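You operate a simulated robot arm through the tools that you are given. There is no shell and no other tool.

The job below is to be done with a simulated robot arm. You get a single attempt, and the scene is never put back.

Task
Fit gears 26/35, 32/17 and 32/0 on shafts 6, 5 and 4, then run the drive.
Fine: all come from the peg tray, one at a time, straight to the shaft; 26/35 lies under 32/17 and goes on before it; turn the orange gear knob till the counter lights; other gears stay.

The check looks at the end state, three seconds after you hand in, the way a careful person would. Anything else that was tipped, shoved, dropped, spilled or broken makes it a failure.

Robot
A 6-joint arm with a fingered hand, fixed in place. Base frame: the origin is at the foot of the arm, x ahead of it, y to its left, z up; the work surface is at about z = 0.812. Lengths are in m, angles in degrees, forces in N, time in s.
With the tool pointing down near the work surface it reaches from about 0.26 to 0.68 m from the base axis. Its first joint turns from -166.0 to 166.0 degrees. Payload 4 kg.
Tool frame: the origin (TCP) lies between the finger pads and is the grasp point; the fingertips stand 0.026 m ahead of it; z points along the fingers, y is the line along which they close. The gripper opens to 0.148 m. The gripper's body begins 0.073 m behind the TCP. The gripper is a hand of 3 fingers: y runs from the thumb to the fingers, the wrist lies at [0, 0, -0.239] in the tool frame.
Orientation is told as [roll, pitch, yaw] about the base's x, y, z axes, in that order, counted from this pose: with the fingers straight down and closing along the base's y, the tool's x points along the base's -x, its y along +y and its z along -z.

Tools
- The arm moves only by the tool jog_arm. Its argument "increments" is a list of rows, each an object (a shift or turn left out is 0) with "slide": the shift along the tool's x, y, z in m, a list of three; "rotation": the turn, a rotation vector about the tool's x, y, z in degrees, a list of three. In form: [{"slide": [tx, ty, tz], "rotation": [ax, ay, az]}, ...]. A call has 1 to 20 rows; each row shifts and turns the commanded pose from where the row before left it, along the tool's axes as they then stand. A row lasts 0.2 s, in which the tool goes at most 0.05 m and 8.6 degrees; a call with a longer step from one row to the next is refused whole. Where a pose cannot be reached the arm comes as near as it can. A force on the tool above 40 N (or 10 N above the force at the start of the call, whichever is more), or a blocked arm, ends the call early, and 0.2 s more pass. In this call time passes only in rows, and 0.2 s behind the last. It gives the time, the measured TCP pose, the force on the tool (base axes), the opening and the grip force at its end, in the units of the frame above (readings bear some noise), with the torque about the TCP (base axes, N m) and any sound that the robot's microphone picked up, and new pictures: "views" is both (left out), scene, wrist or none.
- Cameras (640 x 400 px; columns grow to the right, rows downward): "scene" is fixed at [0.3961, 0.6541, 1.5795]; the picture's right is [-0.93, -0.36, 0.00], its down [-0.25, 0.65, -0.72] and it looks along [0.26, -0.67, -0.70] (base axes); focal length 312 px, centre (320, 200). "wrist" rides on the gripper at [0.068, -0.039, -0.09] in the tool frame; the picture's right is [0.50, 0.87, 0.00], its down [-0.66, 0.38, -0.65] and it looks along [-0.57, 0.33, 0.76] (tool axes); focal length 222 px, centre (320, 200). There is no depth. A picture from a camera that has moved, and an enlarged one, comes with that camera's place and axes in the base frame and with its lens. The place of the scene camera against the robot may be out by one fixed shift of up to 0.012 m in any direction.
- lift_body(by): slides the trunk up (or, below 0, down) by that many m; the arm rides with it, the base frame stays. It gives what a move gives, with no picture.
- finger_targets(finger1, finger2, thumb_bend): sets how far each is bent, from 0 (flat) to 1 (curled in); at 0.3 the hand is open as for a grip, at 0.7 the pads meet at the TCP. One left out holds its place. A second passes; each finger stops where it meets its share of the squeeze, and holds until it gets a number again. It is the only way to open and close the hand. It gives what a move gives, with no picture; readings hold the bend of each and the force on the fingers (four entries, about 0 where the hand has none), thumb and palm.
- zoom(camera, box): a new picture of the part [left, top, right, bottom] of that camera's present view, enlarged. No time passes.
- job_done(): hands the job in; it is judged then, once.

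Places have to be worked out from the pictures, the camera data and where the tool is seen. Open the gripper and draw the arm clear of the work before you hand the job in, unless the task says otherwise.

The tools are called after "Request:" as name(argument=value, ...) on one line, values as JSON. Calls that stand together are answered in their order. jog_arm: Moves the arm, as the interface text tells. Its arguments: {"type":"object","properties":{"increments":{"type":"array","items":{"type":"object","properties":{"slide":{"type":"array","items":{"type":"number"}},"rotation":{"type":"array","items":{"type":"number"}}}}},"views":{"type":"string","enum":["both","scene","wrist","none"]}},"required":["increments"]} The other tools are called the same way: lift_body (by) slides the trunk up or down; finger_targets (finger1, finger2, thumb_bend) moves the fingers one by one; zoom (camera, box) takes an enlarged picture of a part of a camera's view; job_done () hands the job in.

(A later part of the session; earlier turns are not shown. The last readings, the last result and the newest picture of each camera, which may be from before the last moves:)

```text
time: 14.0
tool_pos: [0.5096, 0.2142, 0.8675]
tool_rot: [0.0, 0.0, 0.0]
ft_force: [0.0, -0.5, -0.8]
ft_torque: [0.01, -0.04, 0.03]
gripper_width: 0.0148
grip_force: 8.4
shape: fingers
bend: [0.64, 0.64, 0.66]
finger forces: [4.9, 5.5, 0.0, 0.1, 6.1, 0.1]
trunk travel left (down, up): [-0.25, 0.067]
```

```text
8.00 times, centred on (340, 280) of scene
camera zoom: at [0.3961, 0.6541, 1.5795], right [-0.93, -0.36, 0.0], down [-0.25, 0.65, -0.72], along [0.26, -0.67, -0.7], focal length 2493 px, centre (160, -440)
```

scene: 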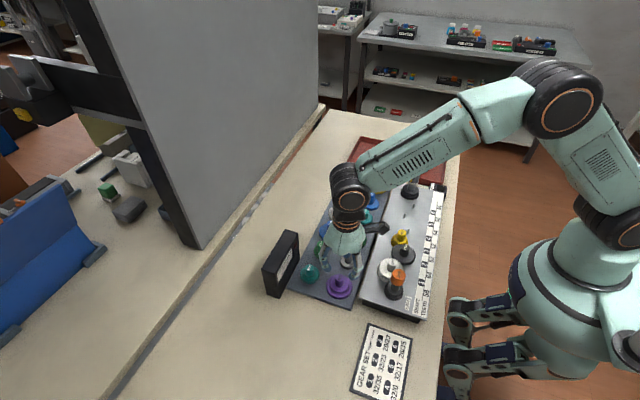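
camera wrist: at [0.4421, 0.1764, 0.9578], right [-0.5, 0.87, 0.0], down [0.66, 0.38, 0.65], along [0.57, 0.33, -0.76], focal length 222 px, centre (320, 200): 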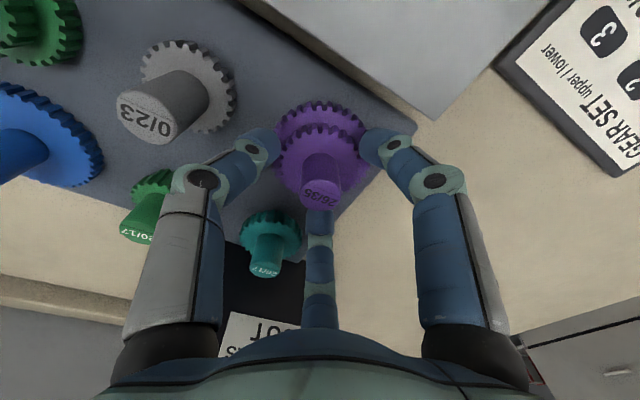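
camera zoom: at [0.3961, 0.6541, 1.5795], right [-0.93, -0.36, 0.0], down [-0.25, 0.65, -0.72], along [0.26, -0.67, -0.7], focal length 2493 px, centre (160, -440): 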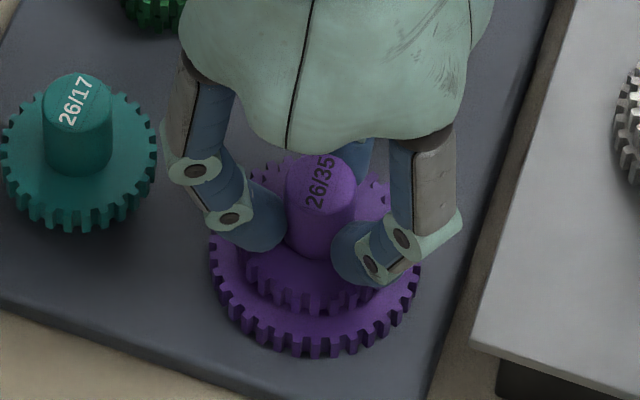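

All three fingers hold the knob with balanced force (about 5–6 N each). Lifting straight up, first a small amount to confirm it comes free of its peg.

Request:
jog_arm(increments=[{"slide": [0, 0, -0.01]}, {"slide": [0, 0, -0.015]}, {"slide": [0, 0, -0.02]}, {"slide": [0, 0, -0.02]}, {"slide": [0, 0, 0]}], views="wrist")

Request:
zoom(camera="scene", box=[300, 220, 380, 310])

```text
time: 15.2
tool_pos: [0.5098, 0.2166, 0.9312]
tool_rot: [0.0, 0.0, -0.1]
ft_force: [-1.2, 0.5, 0.3]
ft_torque: [0.02, 0.0, -0.03]
gripper_width: 0.0146
grip_force: 8.0
shape: fingers
bend: [0.64, 0.64, 0.66]
finger forces: [5.1, 5.4, 0.1, 0.1, 6.1, 0.0]
trunk travel left (down, up): [-0.25, 0.067]
camera wrist: at [0.4427, 0.1774, 1.0222], right [-0.5, 0.87, 0.0], down [0.66, 0.38, 0.65], along [0.57, 0.33, -0.76], focal length 222 px, centre (320, 200)
```

wrist: 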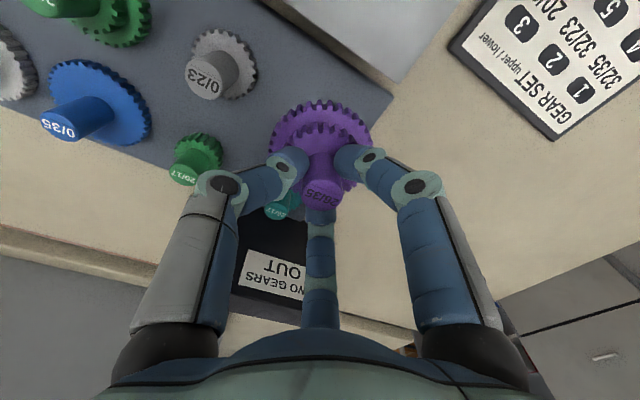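

```text
4.44 times, centred on (340, 265) of scene
camera zoom: at [0.3961, 0.6541, 1.5795], right [-0.93, -0.36, 0.0], down [-0.25, 0.65, -0.72], along [0.26, -0.67, -0.7], focal length 1385 px, centre (231, -89)
```

zoom: 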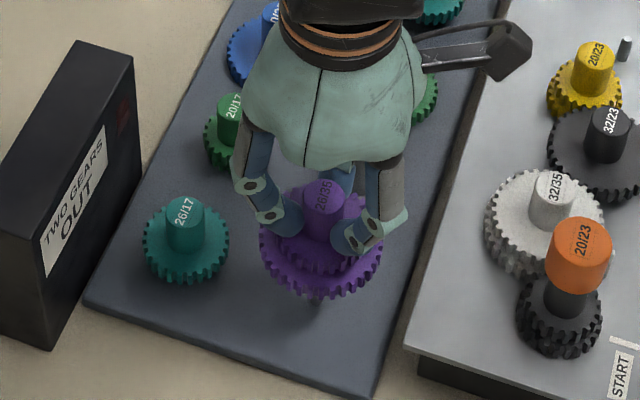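

The gear is off its peg (bare peg visible beneath) and held level. I'll zoom in to measure exactly where the knob axis sits relative to the hand.

Request:
zoom(camera="wrist", box=[270, 150, 370, 212.5])

Request:
zoom(camera="wrist", box=[250, 90, 390, 177.5])

Request:
zoom(camera="scene", box=[325, 250, 365, 290])

```text
6.40 times, centred on (320, 181) of wrist
camera zoom: at [0.4427, 0.1774, 1.0222], right [-0.5, 0.87, 0.0], down [0.66, 0.38, 0.65], along [0.57, 0.33, -0.76], focal length 1422 px, centre (320, 320)
```

zoom: 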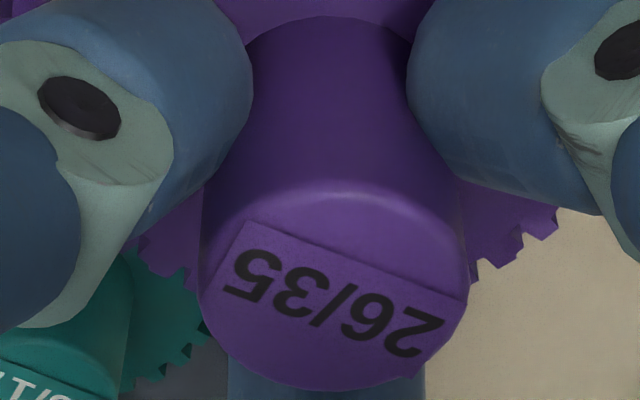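

```text
4.57 times, centred on (320, 134) of wrist
camera zoom: at [0.4427, 0.1774, 1.0222], right [-0.5, 0.87, 0.0], down [0.66, 0.38, 0.65], along [0.57, 0.33, -0.76], focal length 1015 px, centre (320, 503)
```

zoom: 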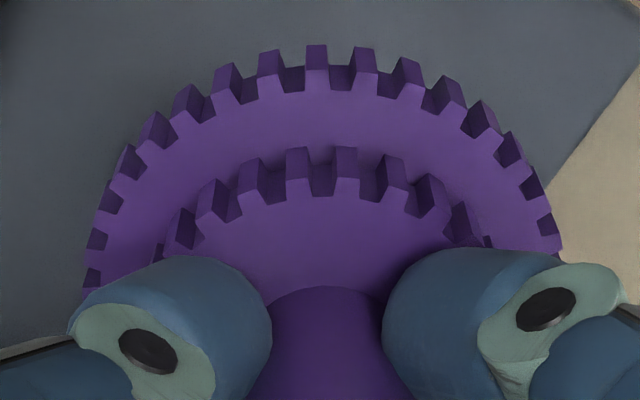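

```text
10.00 times, centred on (345, 270) of scene
camera zoom: at [0.3961, 0.6541, 1.5795], right [-0.93, -0.36, 0.0], down [-0.25, 0.65, -0.72], along [0.26, -0.67, -0.7], focal length 3116 px, centre (70, -500)
```

zoom: 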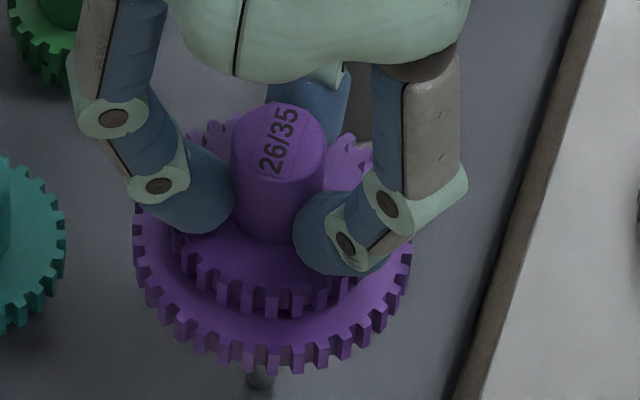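

The gear axis sits 0.4 mm / 1.0 mm off the TCP (base −x/+y), level. I'll lift to a height that clears everything, carry it above shaft 6, and yaw the hand −30° there so no finger points at the output handle or shaft 5.

Request:
jog_arm(increments=[{"slide": [0, 0, -0.03]}, {"slide": [0, 0, -0.03]}, {"slide": [0, 0, -0.035]}, {"slide": [0.0155, -0.0382, 0]}, {"slide": [0.0155, -0.0382, 0]}, {"slide": [0.0155, -0.0382, 0]}, {"slide": [0.0155, -0.0382, 0]}, {"slide": [0.0155, -0.0382, 0]}, {"slide": [0.0155, -0.0382, 0]}, {"slide": [0.0155, -0.0382, 0]}, {"slide": [0.0155, -0.0382, 0]}, {"slide": [0.0155, -0.0382, 0]}, {"rotation": [0, 0, 7.5]}, {"rotation": [0, 0, 7.5]}, {"rotation": [0, 0, 7.5]}, {"rotation": [0, 0, 7.5]}, {"slide": [0, 0, 0]}, {"slide": [0, 0, 0]}], views="both")

Request:
zoom(camera="scene", box=[360, 130, 460, 230])

Request:
zoom(camera="wrist", box=[160, 40, 480, 240])

```text
time: 19.0
tool_pos: [0.3692, -0.1273, 1.0256]
tool_rot: [0.0, 0.0, -29.9]
ft_force: [0.3, 1.1, -1.0]
ft_torque: [0.04, 0.0, -0.02]
gripper_width: 0.0147
grip_force: 7.9
shape: fingers
bend: [0.64, 0.64, 0.66]
finger forces: [4.7, 5.5, 0.0, 0.0, 5.9, 0.0]
trunk travel left (down, up): [-0.25, 0.067]
camera wrist: at [0.2924, -0.1272, 1.1171], right [0.0, 1.0, 0.0], down [0.76, 0.0, 0.65], along [0.65, 0.0, -0.76], focal length 222 px, centre (320, 200)
```

scene: 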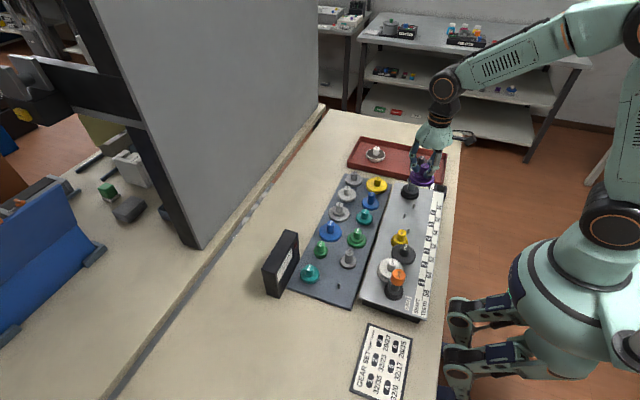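
wrist: 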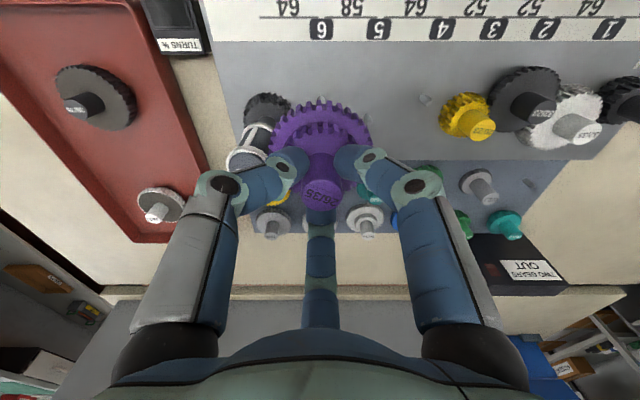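

```text
4.00 times, centred on (410, 180) of scene
camera zoom: at [0.3961, 0.6541, 1.5795], right [-0.93, -0.36, 0.0], down [-0.25, 0.65, -0.72], along [0.26, -0.67, -0.7], focal length 1246 px, centre (-40, 280)
```

zoom: 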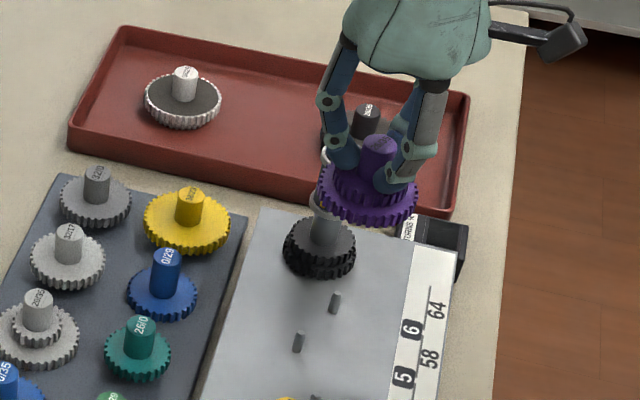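

```text
2.00 times, centred on (320, 140) of wrist
camera zoom: at [0.2924, -0.1272, 1.1171], right [0.0, 1.0, 0.0], down [0.76, 0.0, 0.65], along [0.65, 0.0, -0.76], focal length 444 px, centre (320, 320)
```

zoom: 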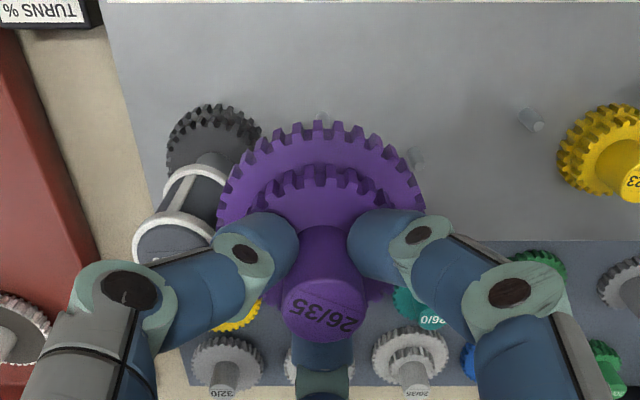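

The gear hangs right over shaft 6 (camera within 0.2 mm of target). Before lowering I'll zoom on the output gear and the purple teeth to judge the tooth phase.

Request:
zoom(camera="wrist", box=[235, 80, 315, 130])

Request:
zoom(camera="wrist", box=[260, 90, 380, 165])

Request:
zoom(camera="scene", box=[390, 160, 440, 210])

```text
8.00 times, centred on (275, 105) of wrist
camera zoom: at [0.2924, -0.1272, 1.1171], right [0.0, 1.0, 0.0], down [0.76, 0.0, 0.65], along [0.65, 0.0, -0.76], focal length 1777 px, centre (680, 960)
```

zoom: 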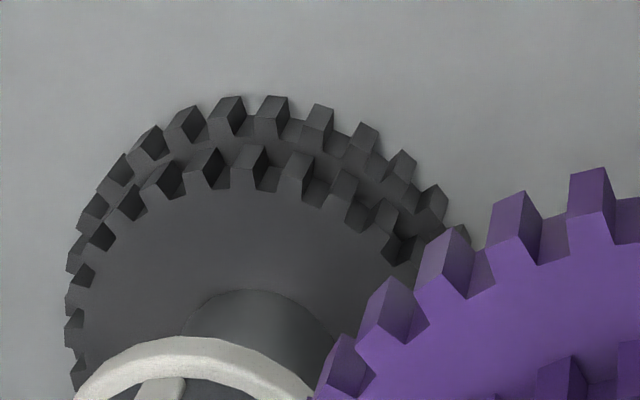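

```text
5.33 times, centred on (320, 128) of wrist
camera zoom: at [0.2924, -0.1272, 1.1171], right [0.0, 1.0, 0.0], down [0.76, 0.0, 0.65], along [0.65, 0.0, -0.76], focal length 1185 px, centre (320, 587)
```

zoom: 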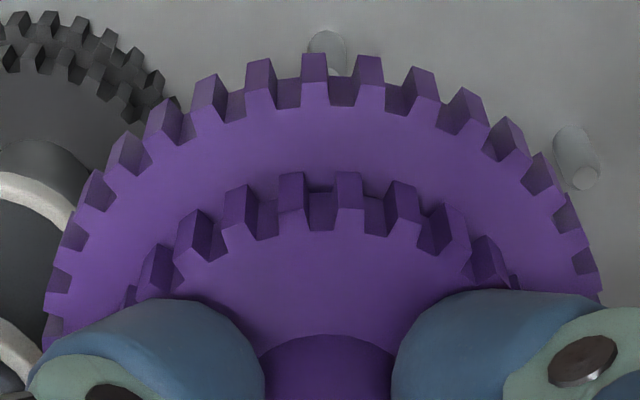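

```text
8.00 times, centred on (415, 185) of scene
camera zoom: at [0.3961, 0.6541, 1.5795], right [-0.93, -0.36, 0.0], down [-0.25, 0.65, -0.72], along [0.26, -0.67, -0.7], focal length 2493 px, centre (-440, 320)
```

zoom: 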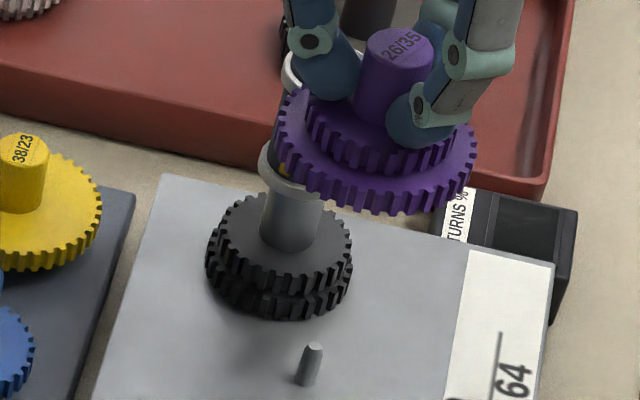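

From the projection, the output's lower gear has a tooth pointing nearly at shaft 6 and the purple lower ring has a gap within about 1.5° of facing it. I'll turn the gear +1.5° about the tool axis and lower to about 11 mm above the pin top, then recheck alignment.

Request:
jog_arm(increments=[{"rotation": [0, 0, 1.5]}, {"slide": [0, 0, 0.02]}, {"slide": [0, 0, 0.02]}, {"slide": [0, 0, 0.02]}, {"slide": [0, 0, 0.02]}, {"slide": [0, 0, 0.01]}, {"slide": [0, 0, 0]}, {"slide": [0, 0, 0]}], views="both")

Request:
zoom(camera="wrist", box=[220, 80, 340, 155])

Request:
zoom(camera="scene", box=[390, 160, 440, 210])

```text
time: 20.8
tool_pos: [0.3683, -0.1283, 0.9338]
tool_rot: [0.0, 0.1, -31.6]
ft_force: [0.2, 0.9, 0.0]
ft_torque: [-0.01, -0.01, 0.01]
gripper_width: 0.0145
grip_force: 8.4
shape: fingers
bend: [0.64, 0.64, 0.66]
finger forces: [4.6, 5.5, 0.0, 0.0, 5.8, 0.2]
trunk travel left (down, up): [-0.25, 0.067]
camera wrist: at [0.2922, -0.1256, 1.0246], right [0.03, 1.0, 0.0], down [0.76, -0.02, 0.65], along [0.65, -0.02, -0.76], focal length 222 px, centre (320, 200)
```

scene: 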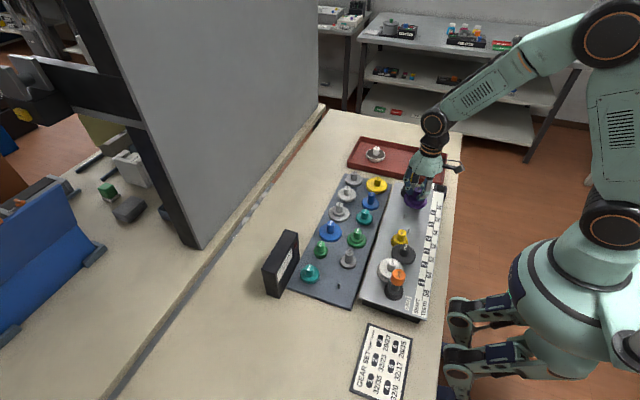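
wrist: 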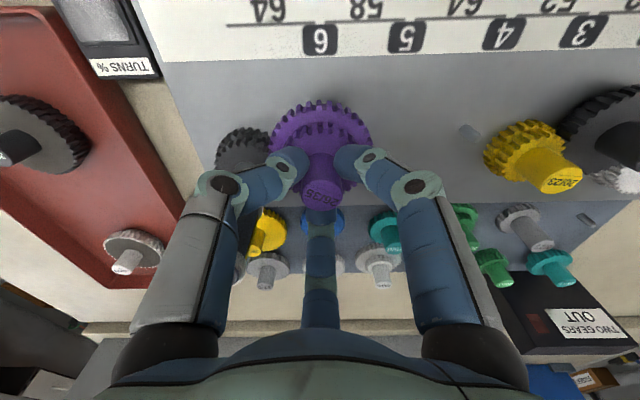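

```text
5.33 times, centred on (280, 118) of wrist
camera zoom: at [0.2922, -0.1256, 1.0246], right [0.03, 1.0, 0.0], down [0.76, -0.02, 0.65], along [0.65, -0.02, -0.76], focal length 1185 px, centre (533, 640)
```

zoom: 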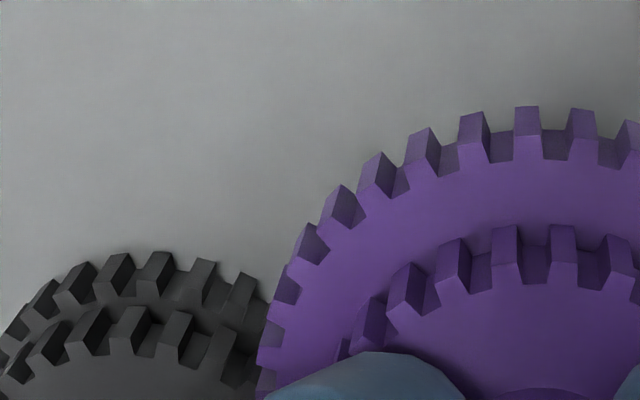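

```text
8.00 times, centred on (415, 185) of scene
camera zoom: at [0.3961, 0.6541, 1.5795], right [-0.93, -0.36, 0.0], down [-0.25, 0.65, -0.72], along [0.26, -0.67, -0.7], focal length 2493 px, centre (-440, 320)
```

zoom: 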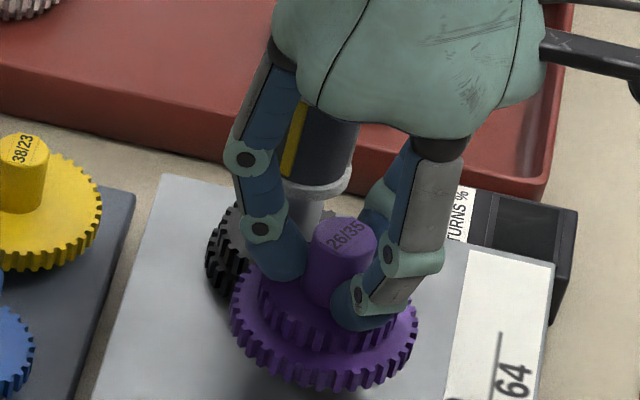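

Gear centre is now (0.3703, -0.1265), half a millimetre from shaft 6, and tooth phase looks matched. I'll trim the offset and lower gently toward the pin tip, watching the force.

Request:
jog_arm(increments=[{"slide": [-0.0002, 0.0007, 0.002]}, {"slide": [0, 0, 0.003]}, {"slide": [0, 0, 0.003]}, {"slide": [0, 0, 0.002]}, {"slide": [0, 0, 0]}, {"slide": [0, 0, 0]}], views="wrist")

Request:
zoom(camera="scene", box=[395, 170, 435, 210])

```text
time: 22.2
tool_pos: [0.3692, -0.1301, 0.9247]
tool_rot: [0.0, 0.0, -31.5]
ft_force: [0.4, -0.9, -1.0]
ft_torque: [0.01, 0.0, 0.01]
gripper_width: 0.0145
grip_force: 8.2
shape: fingers
bend: [0.64, 0.64, 0.66]
finger forces: [4.7, 5.4, 0.1, 0.0, 5.9, 0.0]
trunk travel left (down, up): [-0.25, 0.067]
camera wrist: at [0.293, -0.125, 1.0159], right [0.03, 1.0, 0.0], down [0.76, -0.02, 0.65], along [0.65, -0.02, -0.76], focal length 222 px, centre (320, 200)
```

wrist: 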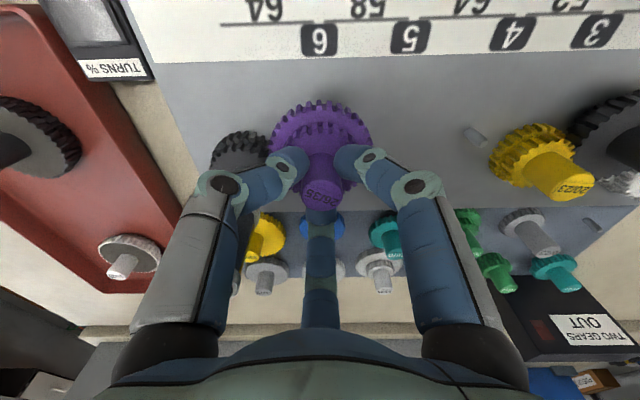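

```text
10.00 times, centred on (415, 190) of scene
camera zoom: at [0.3961, 0.6541, 1.5795], right [-0.93, -0.36, 0.0], down [-0.25, 0.65, -0.72], along [0.26, -0.67, -0.7], focal length 3116 px, centre (-630, 300)
```

zoom: 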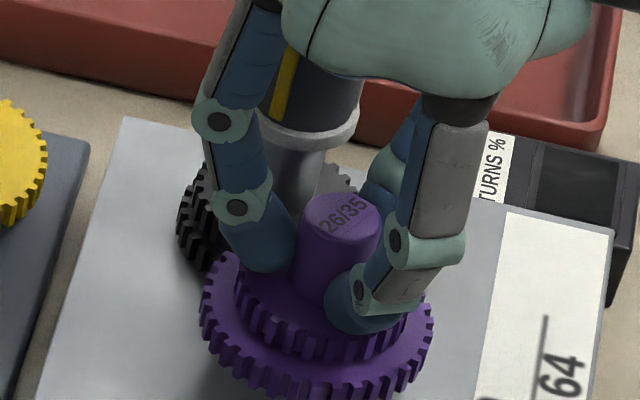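

Gear centre is now (0.3711, -0.1259), within 0.3 mm of the shaft, with no contact yet. Continuing down in 2 mm steps over the pin.

Request:
jog_arm(increments=[{"slide": [0, 0, 0.002]}, {"slide": [0, 0, 0.002]}, {"slide": [0, 0, 0.002]}, {"slide": [0, 0, 0.002]}, {"slide": [0, 0, 0]}, {"slide": [0, 0, 0]}], views="wrist")

Request:
zoom(camera="wrist", box=[220, 80, 340, 155])

```text
time: 23.6
tool_pos: [0.3714, -0.1287, 0.9163]
tool_rot: [0.0, 0.0, -31.5]
ft_force: [-2.1, 1.1, 1.3]
ft_torque: [0.0, 0.05, 0.02]
gripper_width: 0.0142
grip_force: 8.3
shape: fingers
bend: [0.64, 0.64, 0.66]
finger forces: [5.5, 5.0, 0.0, 0.0, 6.2, 0.0]
trunk travel left (down, up): [-0.25, 0.067]
camera wrist: at [0.2942, -0.1251, 1.0085], right [0.03, 1.0, 0.0], down [0.76, -0.02, 0.65], along [0.65, -0.02, -0.76], focal length 222 px, centre (320, 200)
```

wrist: 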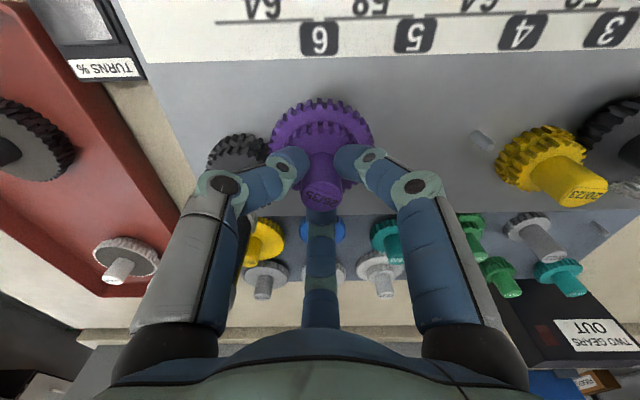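

```text
5.33 times, centred on (280, 118) of wrist
camera zoom: at [0.2942, -0.1251, 1.0085], right [0.03, 1.0, 0.0], down [0.76, -0.02, 0.65], along [0.65, -0.02, -0.76], focal length 1185 px, centre (533, 640)
```

zoom: 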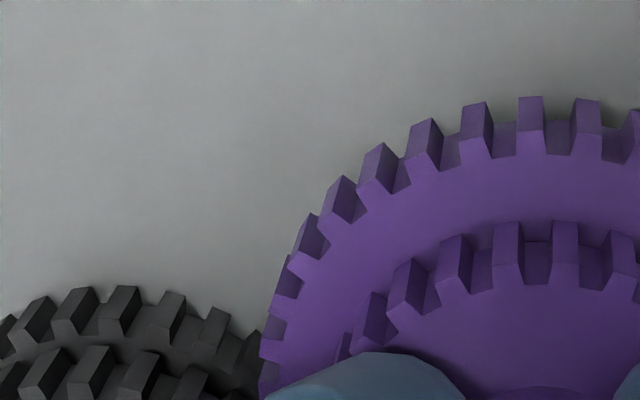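

Small side force (−2 N in x) suggests the pin has entered the hole and the arm drifted +1 mm in x. I'll ease back 1 mm in −x and continue down in 1.5 mm steps through the tooth engagement.

Request:
jog_arm(increments=[{"slide": [0.0009, -0.0005, 0.0]}, {"slide": [0, 0, 0.0015]}, {"slide": [0, 0, 0.0015]}, {"slide": [0, 0, 0.0015]}, {"slide": [0, 0, 0]}, {"slide": [0, 0, 0]}], views="none")

Request:
zoom(camera="wrist", box=[220, 80, 340, 155])

Request:
zoom(camera="wrist", box=[270, 130, 370, 212.5])

```text
time: 25.0
tool_pos: [0.3696, -0.1293, 0.9152]
tool_rot: [-0.1, 0.0, -31.5]
ft_force: [-0.4, 1.1, -0.5]
ft_torque: [-0.01, 0.02, 0.02]
gripper_width: 0.0143
grip_force: 7.7
shape: fingers
bend: [0.64, 0.64, 0.66]
finger forces: [4.9, 5.4, 0.0, 0.0, 5.9, 0.0]
trunk travel left (down, up): [-0.25, 0.067]
```

```text
5.33 times, centred on (280, 118) of wrist
camera zoom: at [0.2924, -0.125, 1.0049], right [0.03, 1.0, 0.0], down [0.76, -0.02, 0.65], along [0.65, -0.02, -0.76], focal length 1185 px, centre (533, 640)
```

zoom: 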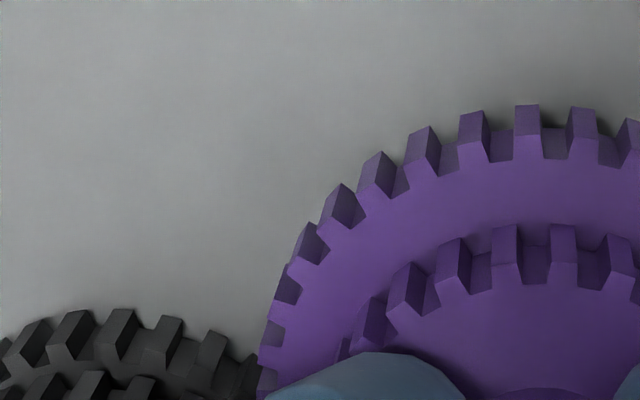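

```text
4.85 times, centred on (320, 171) of wrist
camera zoom: at [0.2924, -0.125, 1.0049], right [0.03, 1.0, 0.0], down [0.76, -0.02, 0.65], along [0.65, -0.02, -0.76], focal length 1077 px, centre (320, 339)
```

zoom: 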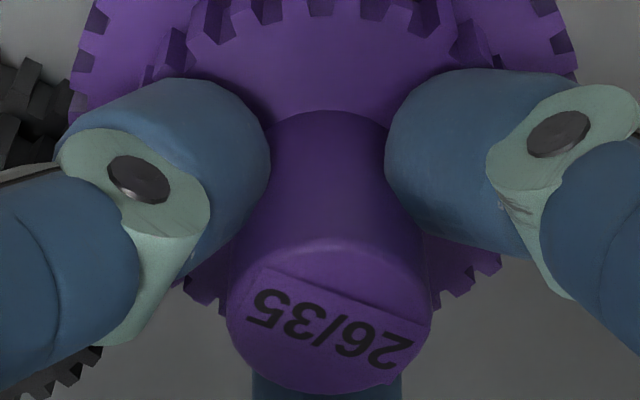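

Side force is relieved and the gear centre reads (0.3705, -0.1259). Continuing down toward the seat.

Request:
jog_arm(increments=[{"slide": [0, 0, 0.0015]}, {"slide": [0, 0, 0.0015]}, {"slide": [0, 0, 0.0015]}, {"slide": [0, 0, 0]}, {"slide": [0, 0, 0]}], views="none")

Request:
zoom(camera="wrist", box=[220, 80, 340, 155])

Request:
zoom(camera="scene", box=[390, 170, 440, 220])

```text
time: 26.2
tool_pos: [0.3705, -0.129, 0.9085]
tool_rot: [0.0, 0.0, -31.5]
ft_force: [-0.7, 1.5, 0.0]
ft_torque: [0.02, 0.01, 0.02]
gripper_width: 0.0143
grip_force: 8.3
shape: fingers
bend: [0.64, 0.64, 0.66]
finger forces: [5.3, 5.4, 0.0, 0.0, 5.8, 0.0]
trunk travel left (down, up): [-0.25, 0.067]
```

```text
5.33 times, centred on (280, 118) of wrist
camera zoom: at [0.2925, -0.1254, 0.9998], right [0.03, 1.0, 0.0], down [0.76, -0.02, 0.65], along [0.65, -0.02, -0.76], focal length 1185 px, centre (533, 640)
```

zoom: 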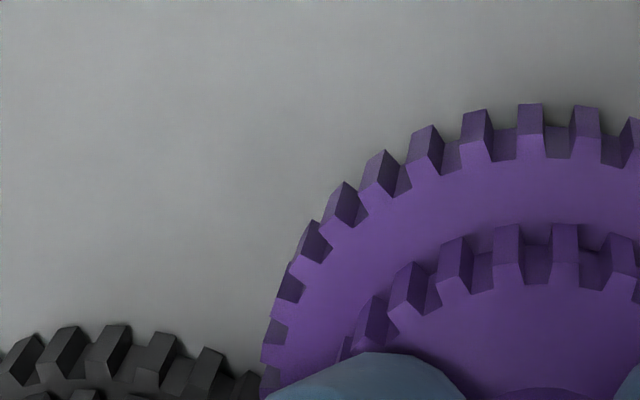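

```text
8.00 times, centred on (415, 195) of scene
camera zoom: at [0.3961, 0.6541, 1.5795], right [-0.93, -0.36, 0.0], down [-0.25, 0.65, -0.72], along [0.26, -0.67, -0.7], focal length 2493 px, centre (-440, 240)
```

zoom: 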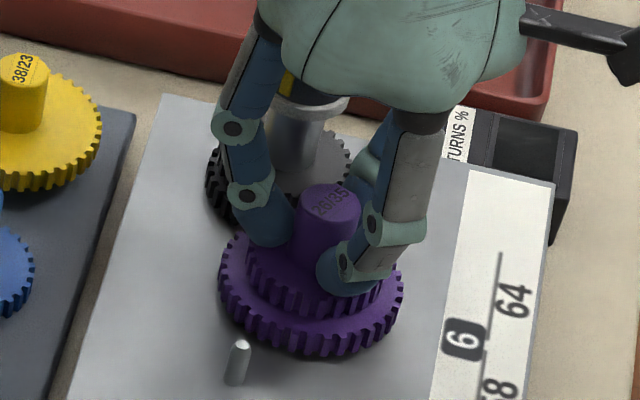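

Teeth seem to be sliding in with no vertical resistance; TCP at 0.9095, predicted seat near 0.9075. I'll go down in 1 mm steps until I feel the seat.

Request:
jog_arm(increments=[{"slide": [0, 0, 0.001]}, {"slide": [0, 0, 0.001]}, {"slide": [0, 0, 0.001]}, {"slide": [0, 0, 0]}, {"slide": [0, 0, 0]}], views="none")

Request:
zoom(camera="wrist", box=[220, 80, 340, 155])

Request:
zoom(camera="scene", box=[390, 170, 440, 220])

```text
time: 27.4
tool_pos: [0.369, -0.1288, 0.9053]
tool_rot: [0.0, -0.1, -31.5]
ft_force: [-0.2, 0.6, -0.7]
ft_torque: [0.02, -0.01, -0.01]
gripper_width: 0.0145
grip_force: 8.2
shape: fingers
bend: [0.64, 0.64, 0.66]
finger forces: [5.3, 5.7, 0.0, 0.0, 5.6, 0.0]
trunk travel left (down, up): [-0.25, 0.067]
```

```text
5.33 times, centred on (280, 118) of wrist
camera zoom: at [0.292, -0.1255, 0.9967], right [0.03, 1.0, 0.0], down [0.76, -0.02, 0.65], along [0.65, -0.02, -0.76], focal length 1185 px, centre (533, 640)
```

zoom: 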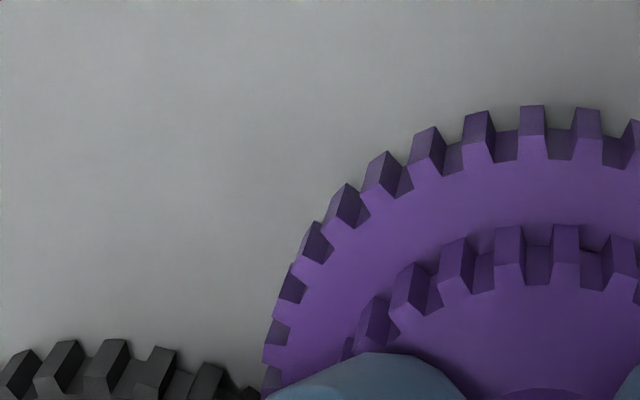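

```text
8.00 times, centred on (415, 195) of scene
camera zoom: at [0.3961, 0.6541, 1.5795], right [-0.93, -0.36, 0.0], down [-0.25, 0.65, -0.72], along [0.26, -0.67, -0.7], focal length 2493 px, centre (-440, 240)
```

zoom: 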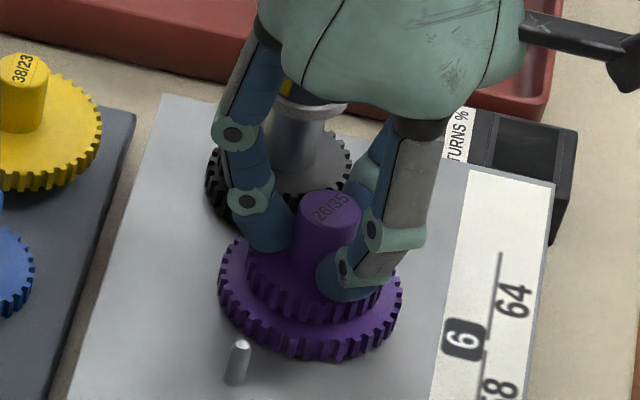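

Still free, TCP at 0.9064. Continuing 2 mm more with care.

Request:
jog_arm(increments=[{"slide": [0, 0, 0.001]}, {"slide": [0, 0, 0.001]}, {"slide": [0, 0, 0]}, {"slide": [0, 0, 0]}], views="none")

Request:
zoom(camera="wrist", box=[220, 80, 420, 205])

```text
time: 28.4
tool_pos: [0.3698, -0.127, 0.903]
tool_rot: [0.0, 0.1, -31.5]
ft_force: [-2.5, 0.0, 3.1]
ft_torque: [0.01, 0.06, 0.01]
gripper_width: 0.0143
grip_force: 9.7
shape: fingers
bend: [0.64, 0.64, 0.66]
finger forces: [5.9, 5.4, 0.0, 0.0, 7.7, 0.0]
trunk travel left (down, up): [-0.25, 0.067]
```

```text
3.20 times, centred on (320, 142) of wrist
camera zoom: at [0.2926, -0.1251, 0.9952], right [0.03, 1.0, 0.0], down [0.76, -0.02, 0.65], along [0.65, -0.02, -0.76], focal length 711 px, centre (320, 384)
```

zoom: 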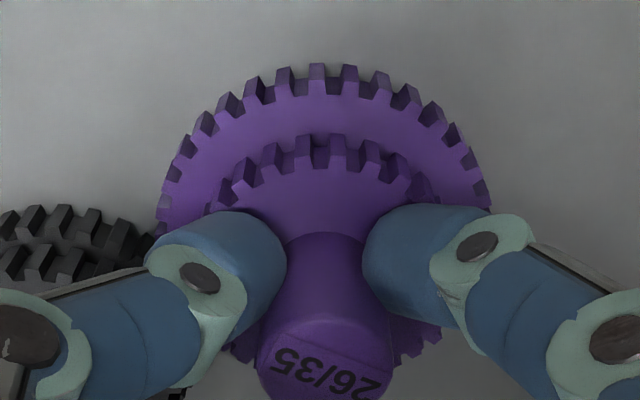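

Vertical contact of about 3 N at TCP 0.905 puts the knob top at 0.900, matching the other mounted gears — it's seated. Releasing the fingers to the 45 mm opening.

Request:
finger_targets(finger1=0.55, finger2=0.55, thumb_bend=0.55)

Request:
zoom(camera="wrist", box=[220, 80, 420, 205])

Request:
zoom(camera="scene", box=[390, 170, 440, 220])

```text
time: 29.4
tool_pos: [0.3704, -0.1282, 0.9038]
tool_rot: [0.0, 0.1, -31.5]
ft_force: [0.1, 0.1, 0.2]
ft_torque: [-0.02, 0.0, -0.01]
gripper_width: 0.0449
grip_force: 0.1
shape: fingers
bend: [0.55, 0.55, 0.55]
finger forces: [0.1, 0.0, 0.0, 0.0, 0.0, 0.0]
trunk travel left (down, up): [-0.25, 0.067]
```

```text
3.20 times, centred on (320, 142) of wrist
camera zoom: at [0.293, -0.1252, 0.9951], right [0.03, 1.0, 0.0], down [0.76, -0.02, 0.65], along [0.65, -0.02, -0.76], focal length 711 px, centre (320, 384)
```

zoom: 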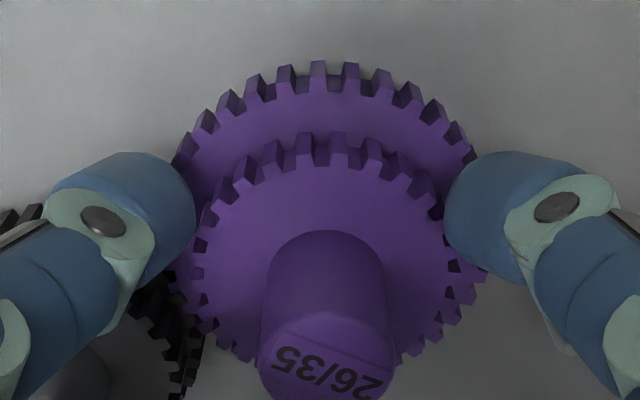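

```text
8.00 times, centred on (415, 195) of scene
camera zoom: at [0.3961, 0.6541, 1.5795], right [-0.93, -0.36, 0.0], down [-0.25, 0.65, -0.72], along [0.26, -0.67, -0.7], focal length 2493 px, centre (-440, 240)
```

zoom: 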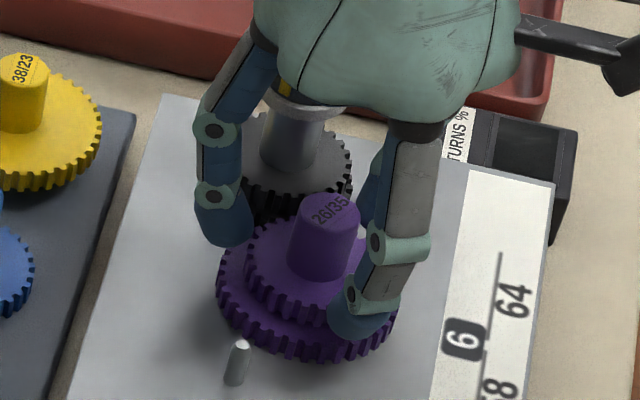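

The gear stays seated with fingers clear. Retreating straight up, then I'll check the mesh.

Request:
jog_arm(increments=[{"slide": [0, 0, -0.015]}, {"slide": [0, 0, -0.025]}, {"slide": [0, 0, -0.03]}, {"slide": [0, 0, -0.03]}, {"slide": [0, 0, -0.02]}, {"slide": [0, 0, 0]}], views="wrist")

Request:
zoom(camera="wrist", box=[220, 60, 420, 185])

Request:
zoom(camera="scene", box=[380, 165, 440, 225])

```text
time: 30.8
tool_pos: [0.3698, -0.1286, 1.0213]
tool_rot: [0.0, 0.0, -31.6]
ft_force: [0.6, 0.4, 0.9]
ft_torque: [-0.01, -0.02, 0.02]
gripper_width: 0.0448
grip_force: 0.1
shape: fingers
bend: [0.55, 0.55, 0.55]
finger forces: [0.0, 0.0, 0.0, 0.1, 0.0, 0.1]
trunk travel left (down, up): [-0.25, 0.067]
camera wrist: at [0.2925, -0.1246, 1.1133], right [0.03, 1.0, 0.0], down [0.76, -0.02, 0.65], along [0.65, -0.02, -0.76], focal length 222 px, centre (320, 200)
```

wrist: 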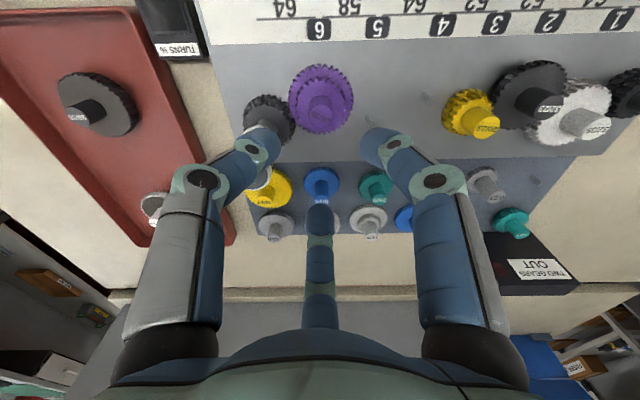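

```text
3.20 times, centred on (320, 122) of wrist
camera zoom: at [0.2925, -0.1246, 1.1133], right [0.03, 1.0, 0.0], down [0.76, -0.02, 0.65], along [0.65, -0.02, -0.76], focal length 711 px, centre (320, 448)
```

zoom: 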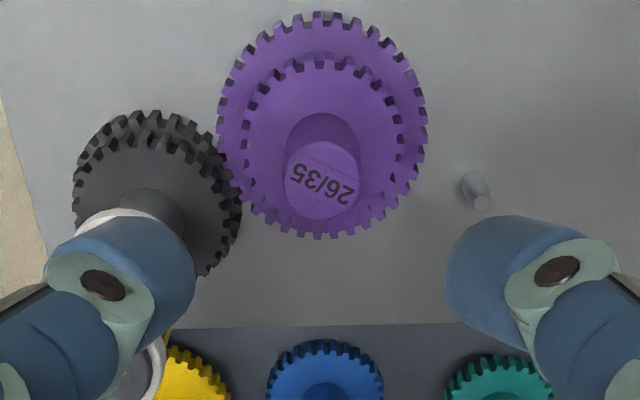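

```text
6.67 times, centred on (410, 195) of scene
camera zoom: at [0.3961, 0.6541, 1.5795], right [-0.93, -0.36, 0.0], down [-0.25, 0.65, -0.72], along [0.26, -0.67, -0.7], focal length 2077 px, centre (-280, 233)
```

zoom: 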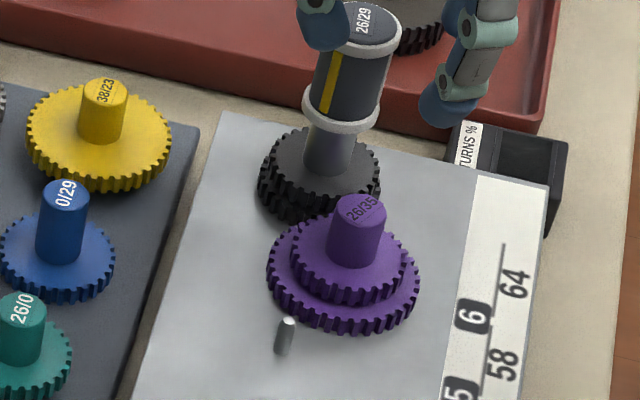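

The 26/35 gear is properly on shaft 6 and meshing with the output's lower gear. Next, 32/17: by the tray grid it should be near (0.596, -0.128). I'll turn the hand back to yaw 0, move above it and lower to z ≈ 0.945 for a look.

Request:
jog_arm(increments=[{"rotation": [0, 0, -7.9]}, {"rotation": [0, 0, -7.9]}, {"rotation": [0, 0, -7.9]}, {"rotation": [0, 0, -7.8]}, {"slide": [-0.0376, 0, 0]}, {"slide": [-0.0376, 0, 0]}, {"slide": [-0.0376, 0, 0]}, {"slide": [-0.0376, 0, 0]}, {"slide": [-0.0376, 0, 0]}, {"slide": [-0.0376, 0, 0]}, {"slide": [0, 0, 0.025]}, {"slide": [0, 0, 0.03]}, {"slide": [0, 0, 0.02]}, {"slide": [0, 0, 0]}, {"slide": [0, 0, 0]}], views="both")

Request:
zoom(camera="wrist", box=[240, 90, 400, 190])

Request:
zoom(camera="scene", box=[310, 150, 390, 220])

```text
time: 34.0
tool_pos: [0.5939, -0.1303, 0.9475]
tool_rot: [0.0, 0.0, 0.0]
ft_force: [0.8, 1.3, -0.1]
ft_torque: [-0.02, 0.02, 0.02]
gripper_width: 0.0454
grip_force: 0.0
shape: fingers
bend: [0.55, 0.55, 0.55]
finger forces: [0.0, 0.0, 0.0, 0.0, 0.0, 0.0]
trunk travel left (down, up): [-0.25, 0.067]
camera wrist: at [0.5275, -0.167, 1.039], right [-0.5, 0.87, 0.0], down [0.66, 0.38, 0.65], along [0.57, 0.33, -0.76], focal length 222 px, centre (320, 200)
```

scene: 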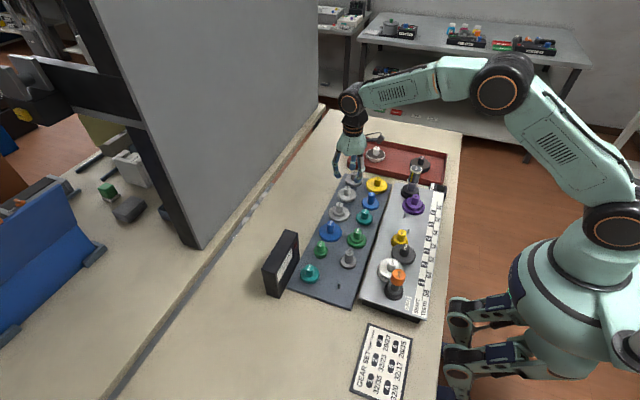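
wrist: 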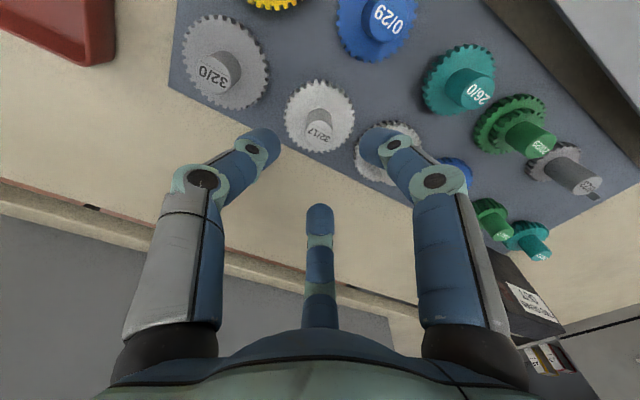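

```text
4.00 times, centred on (320, 140) of wrist
camera zoom: at [0.5275, -0.167, 1.039], right [-0.5, 0.87, 0.0], down [0.66, 0.38, 0.65], along [0.57, 0.33, -0.76], focal length 888 px, centre (320, 440)
```

zoom: 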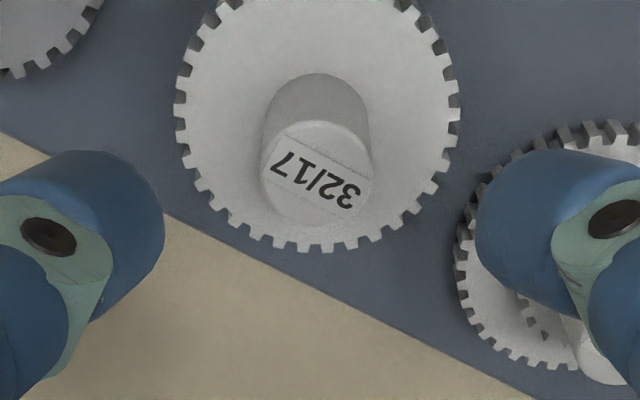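

```text
5.71 times, centred on (350, 185) of scene
camera zoom: at [0.3961, 0.6541, 1.5795], right [-0.93, -0.36, 0.0], down [-0.25, 0.65, -0.72], along [0.26, -0.67, -0.7], focal length 1781 px, centre (149, 286)
```

zoom: 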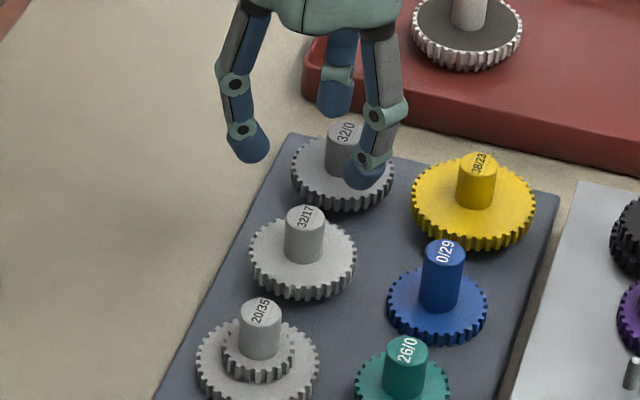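

The 32/17 knob is at (0.5963, -0.1278), 1 mm from the TCP. I'll trim and descend to just above the final grip height.

Request:
jog_arm(increments=[{"slide": [-0.0017, -0.0008, 0.02]}, {"slide": [0, 0, 0.025]}, {"slide": [0, 0, 0.02]}, {"slide": [0, 0, 0.007]}, {"slide": [0, 0, 0]}, {"slide": [0, 0, 0]}], views="none")

Request:
zoom(camera="wrist", box=[240, 120, 400, 220])

Request:
zoom(camera="scene", box=[310, 160, 390, 220])

```text
time: 35.4
tool_pos: [0.5964, -0.1298, 0.8772]
tool_rot: [0.0, 0.1, 0.1]
ft_force: [-0.8, 0.5, 0.6]
ft_torque: [-0.03, 0.01, 0.01]
gripper_width: 0.0451
grip_force: 0.0
shape: fingers
bend: [0.55, 0.55, 0.55]
finger forces: [0.0, 0.0, 0.0, 0.0, 0.1, 0.0]
trunk travel left (down, up): [-0.25, 0.067]
```

```text
4.00 times, centred on (320, 170) of wrist
camera zoom: at [0.5304, -0.1676, 0.9682], right [-0.5, 0.87, 0.0], down [0.66, 0.38, 0.65], along [0.57, 0.33, -0.76], focal length 888 px, centre (320, 320)
```

zoom: 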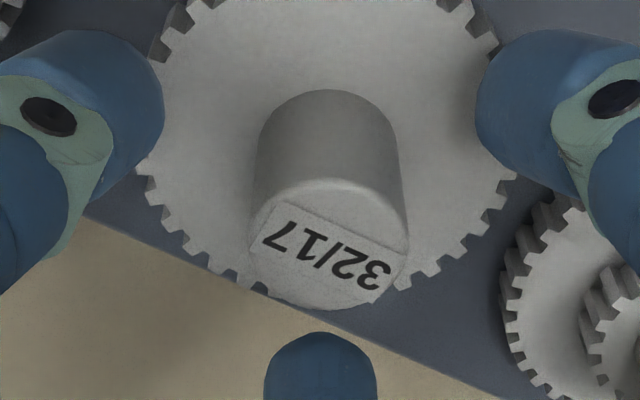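

```text
6.67 times, centred on (350, 190) of scene
camera zoom: at [0.3961, 0.6541, 1.5795], right [-0.93, -0.36, 0.0], down [-0.25, 0.65, -0.72], along [0.26, -0.67, -0.7], focal length 2077 px, centre (120, 267)
```

zoom: 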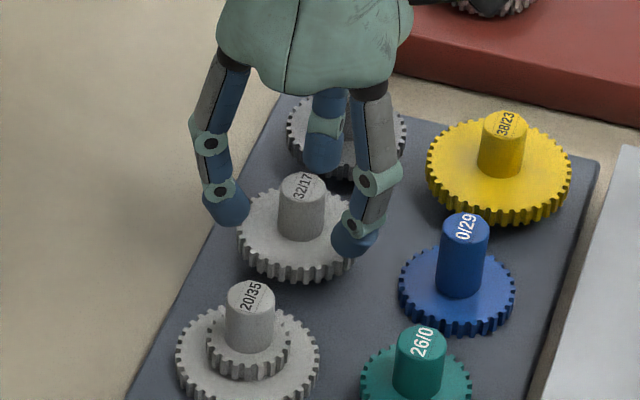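

Knob at about (0.596, -0.128); the TCP is 1.5 mm too far in x. Trimming that and going down the last 10.5 mm to grip height.

Request:
jog_arm(increments=[{"slide": [0.0015, -0.0004, 0.003]}, {"slide": [0, 0, 0.003]}, {"slide": [0, 0, 0.003]}, {"slide": [0, 0, 0.0015]}, {"slide": [0, 0, 0]}, {"slide": [0, 0, 0]}], views="none")

Request:
zoom(camera="wrist", box=[240, 120, 400, 220])

```text
time: 36.8
tool_pos: [0.5949, -0.1292, 0.8664]
tool_rot: [0.0, -0.1, 0.0]
ft_force: [0.0, 0.4, 0.2]
ft_torque: [-0.03, 0.01, 0.02]
gripper_width: 0.045
grip_force: 0.0
shape: fingers
bend: [0.55, 0.55, 0.55]
finger forces: [0.1, 0.0, 0.0, 0.0, 0.0, 0.0]
trunk travel left (down, up): [-0.25, 0.067]
```

```text
4.00 times, centred on (320, 170) of wrist
camera zoom: at [0.5292, -0.167, 0.958], right [-0.5, 0.87, 0.0], down [0.66, 0.38, 0.65], along [0.57, 0.33, -0.76], focal length 888 px, centre (320, 320)
```

zoom: 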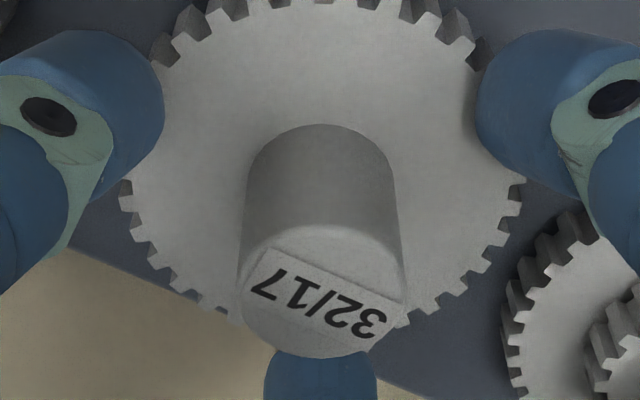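

TCP is at (0.5967, -0.128, 0.8677), well centred with no contact. Closing on the 32/17 knob.

Request:
finger_targets(finger1=0.7, finger2=0.7, thumb_bend=0.7)

Request:
zoom(camera="wrist", box=[240, 120, 400, 220])

```text
time: 37.8
tool_pos: [0.5962, -0.13, 0.867]
tool_rot: [-0.1, -0.1, 0.0]
ft_force: [1.6, -1.1, 0.8]
ft_torque: [-0.02, 0.01, -0.01]
gripper_width: 0.0156
grip_force: 8.5
shape: fingers
bend: [0.64, 0.64, 0.66]
finger forces: [5.1, 5.1, 0.0, 0.1, 6.6, 0.0]
trunk travel left (down, up): [-0.25, 0.067]
```

```text
4.00 times, centred on (320, 170) of wrist
camera zoom: at [0.5292, -0.1672, 0.9581], right [-0.5, 0.87, 0.0], down [0.66, 0.38, 0.65], along [0.57, 0.33, -0.76], focal length 888 px, centre (320, 320)
```

zoom: 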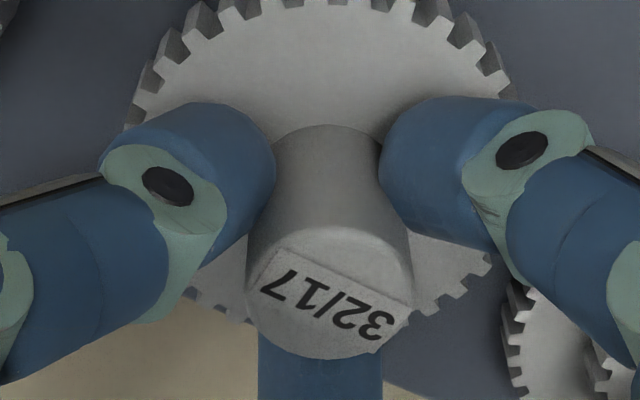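

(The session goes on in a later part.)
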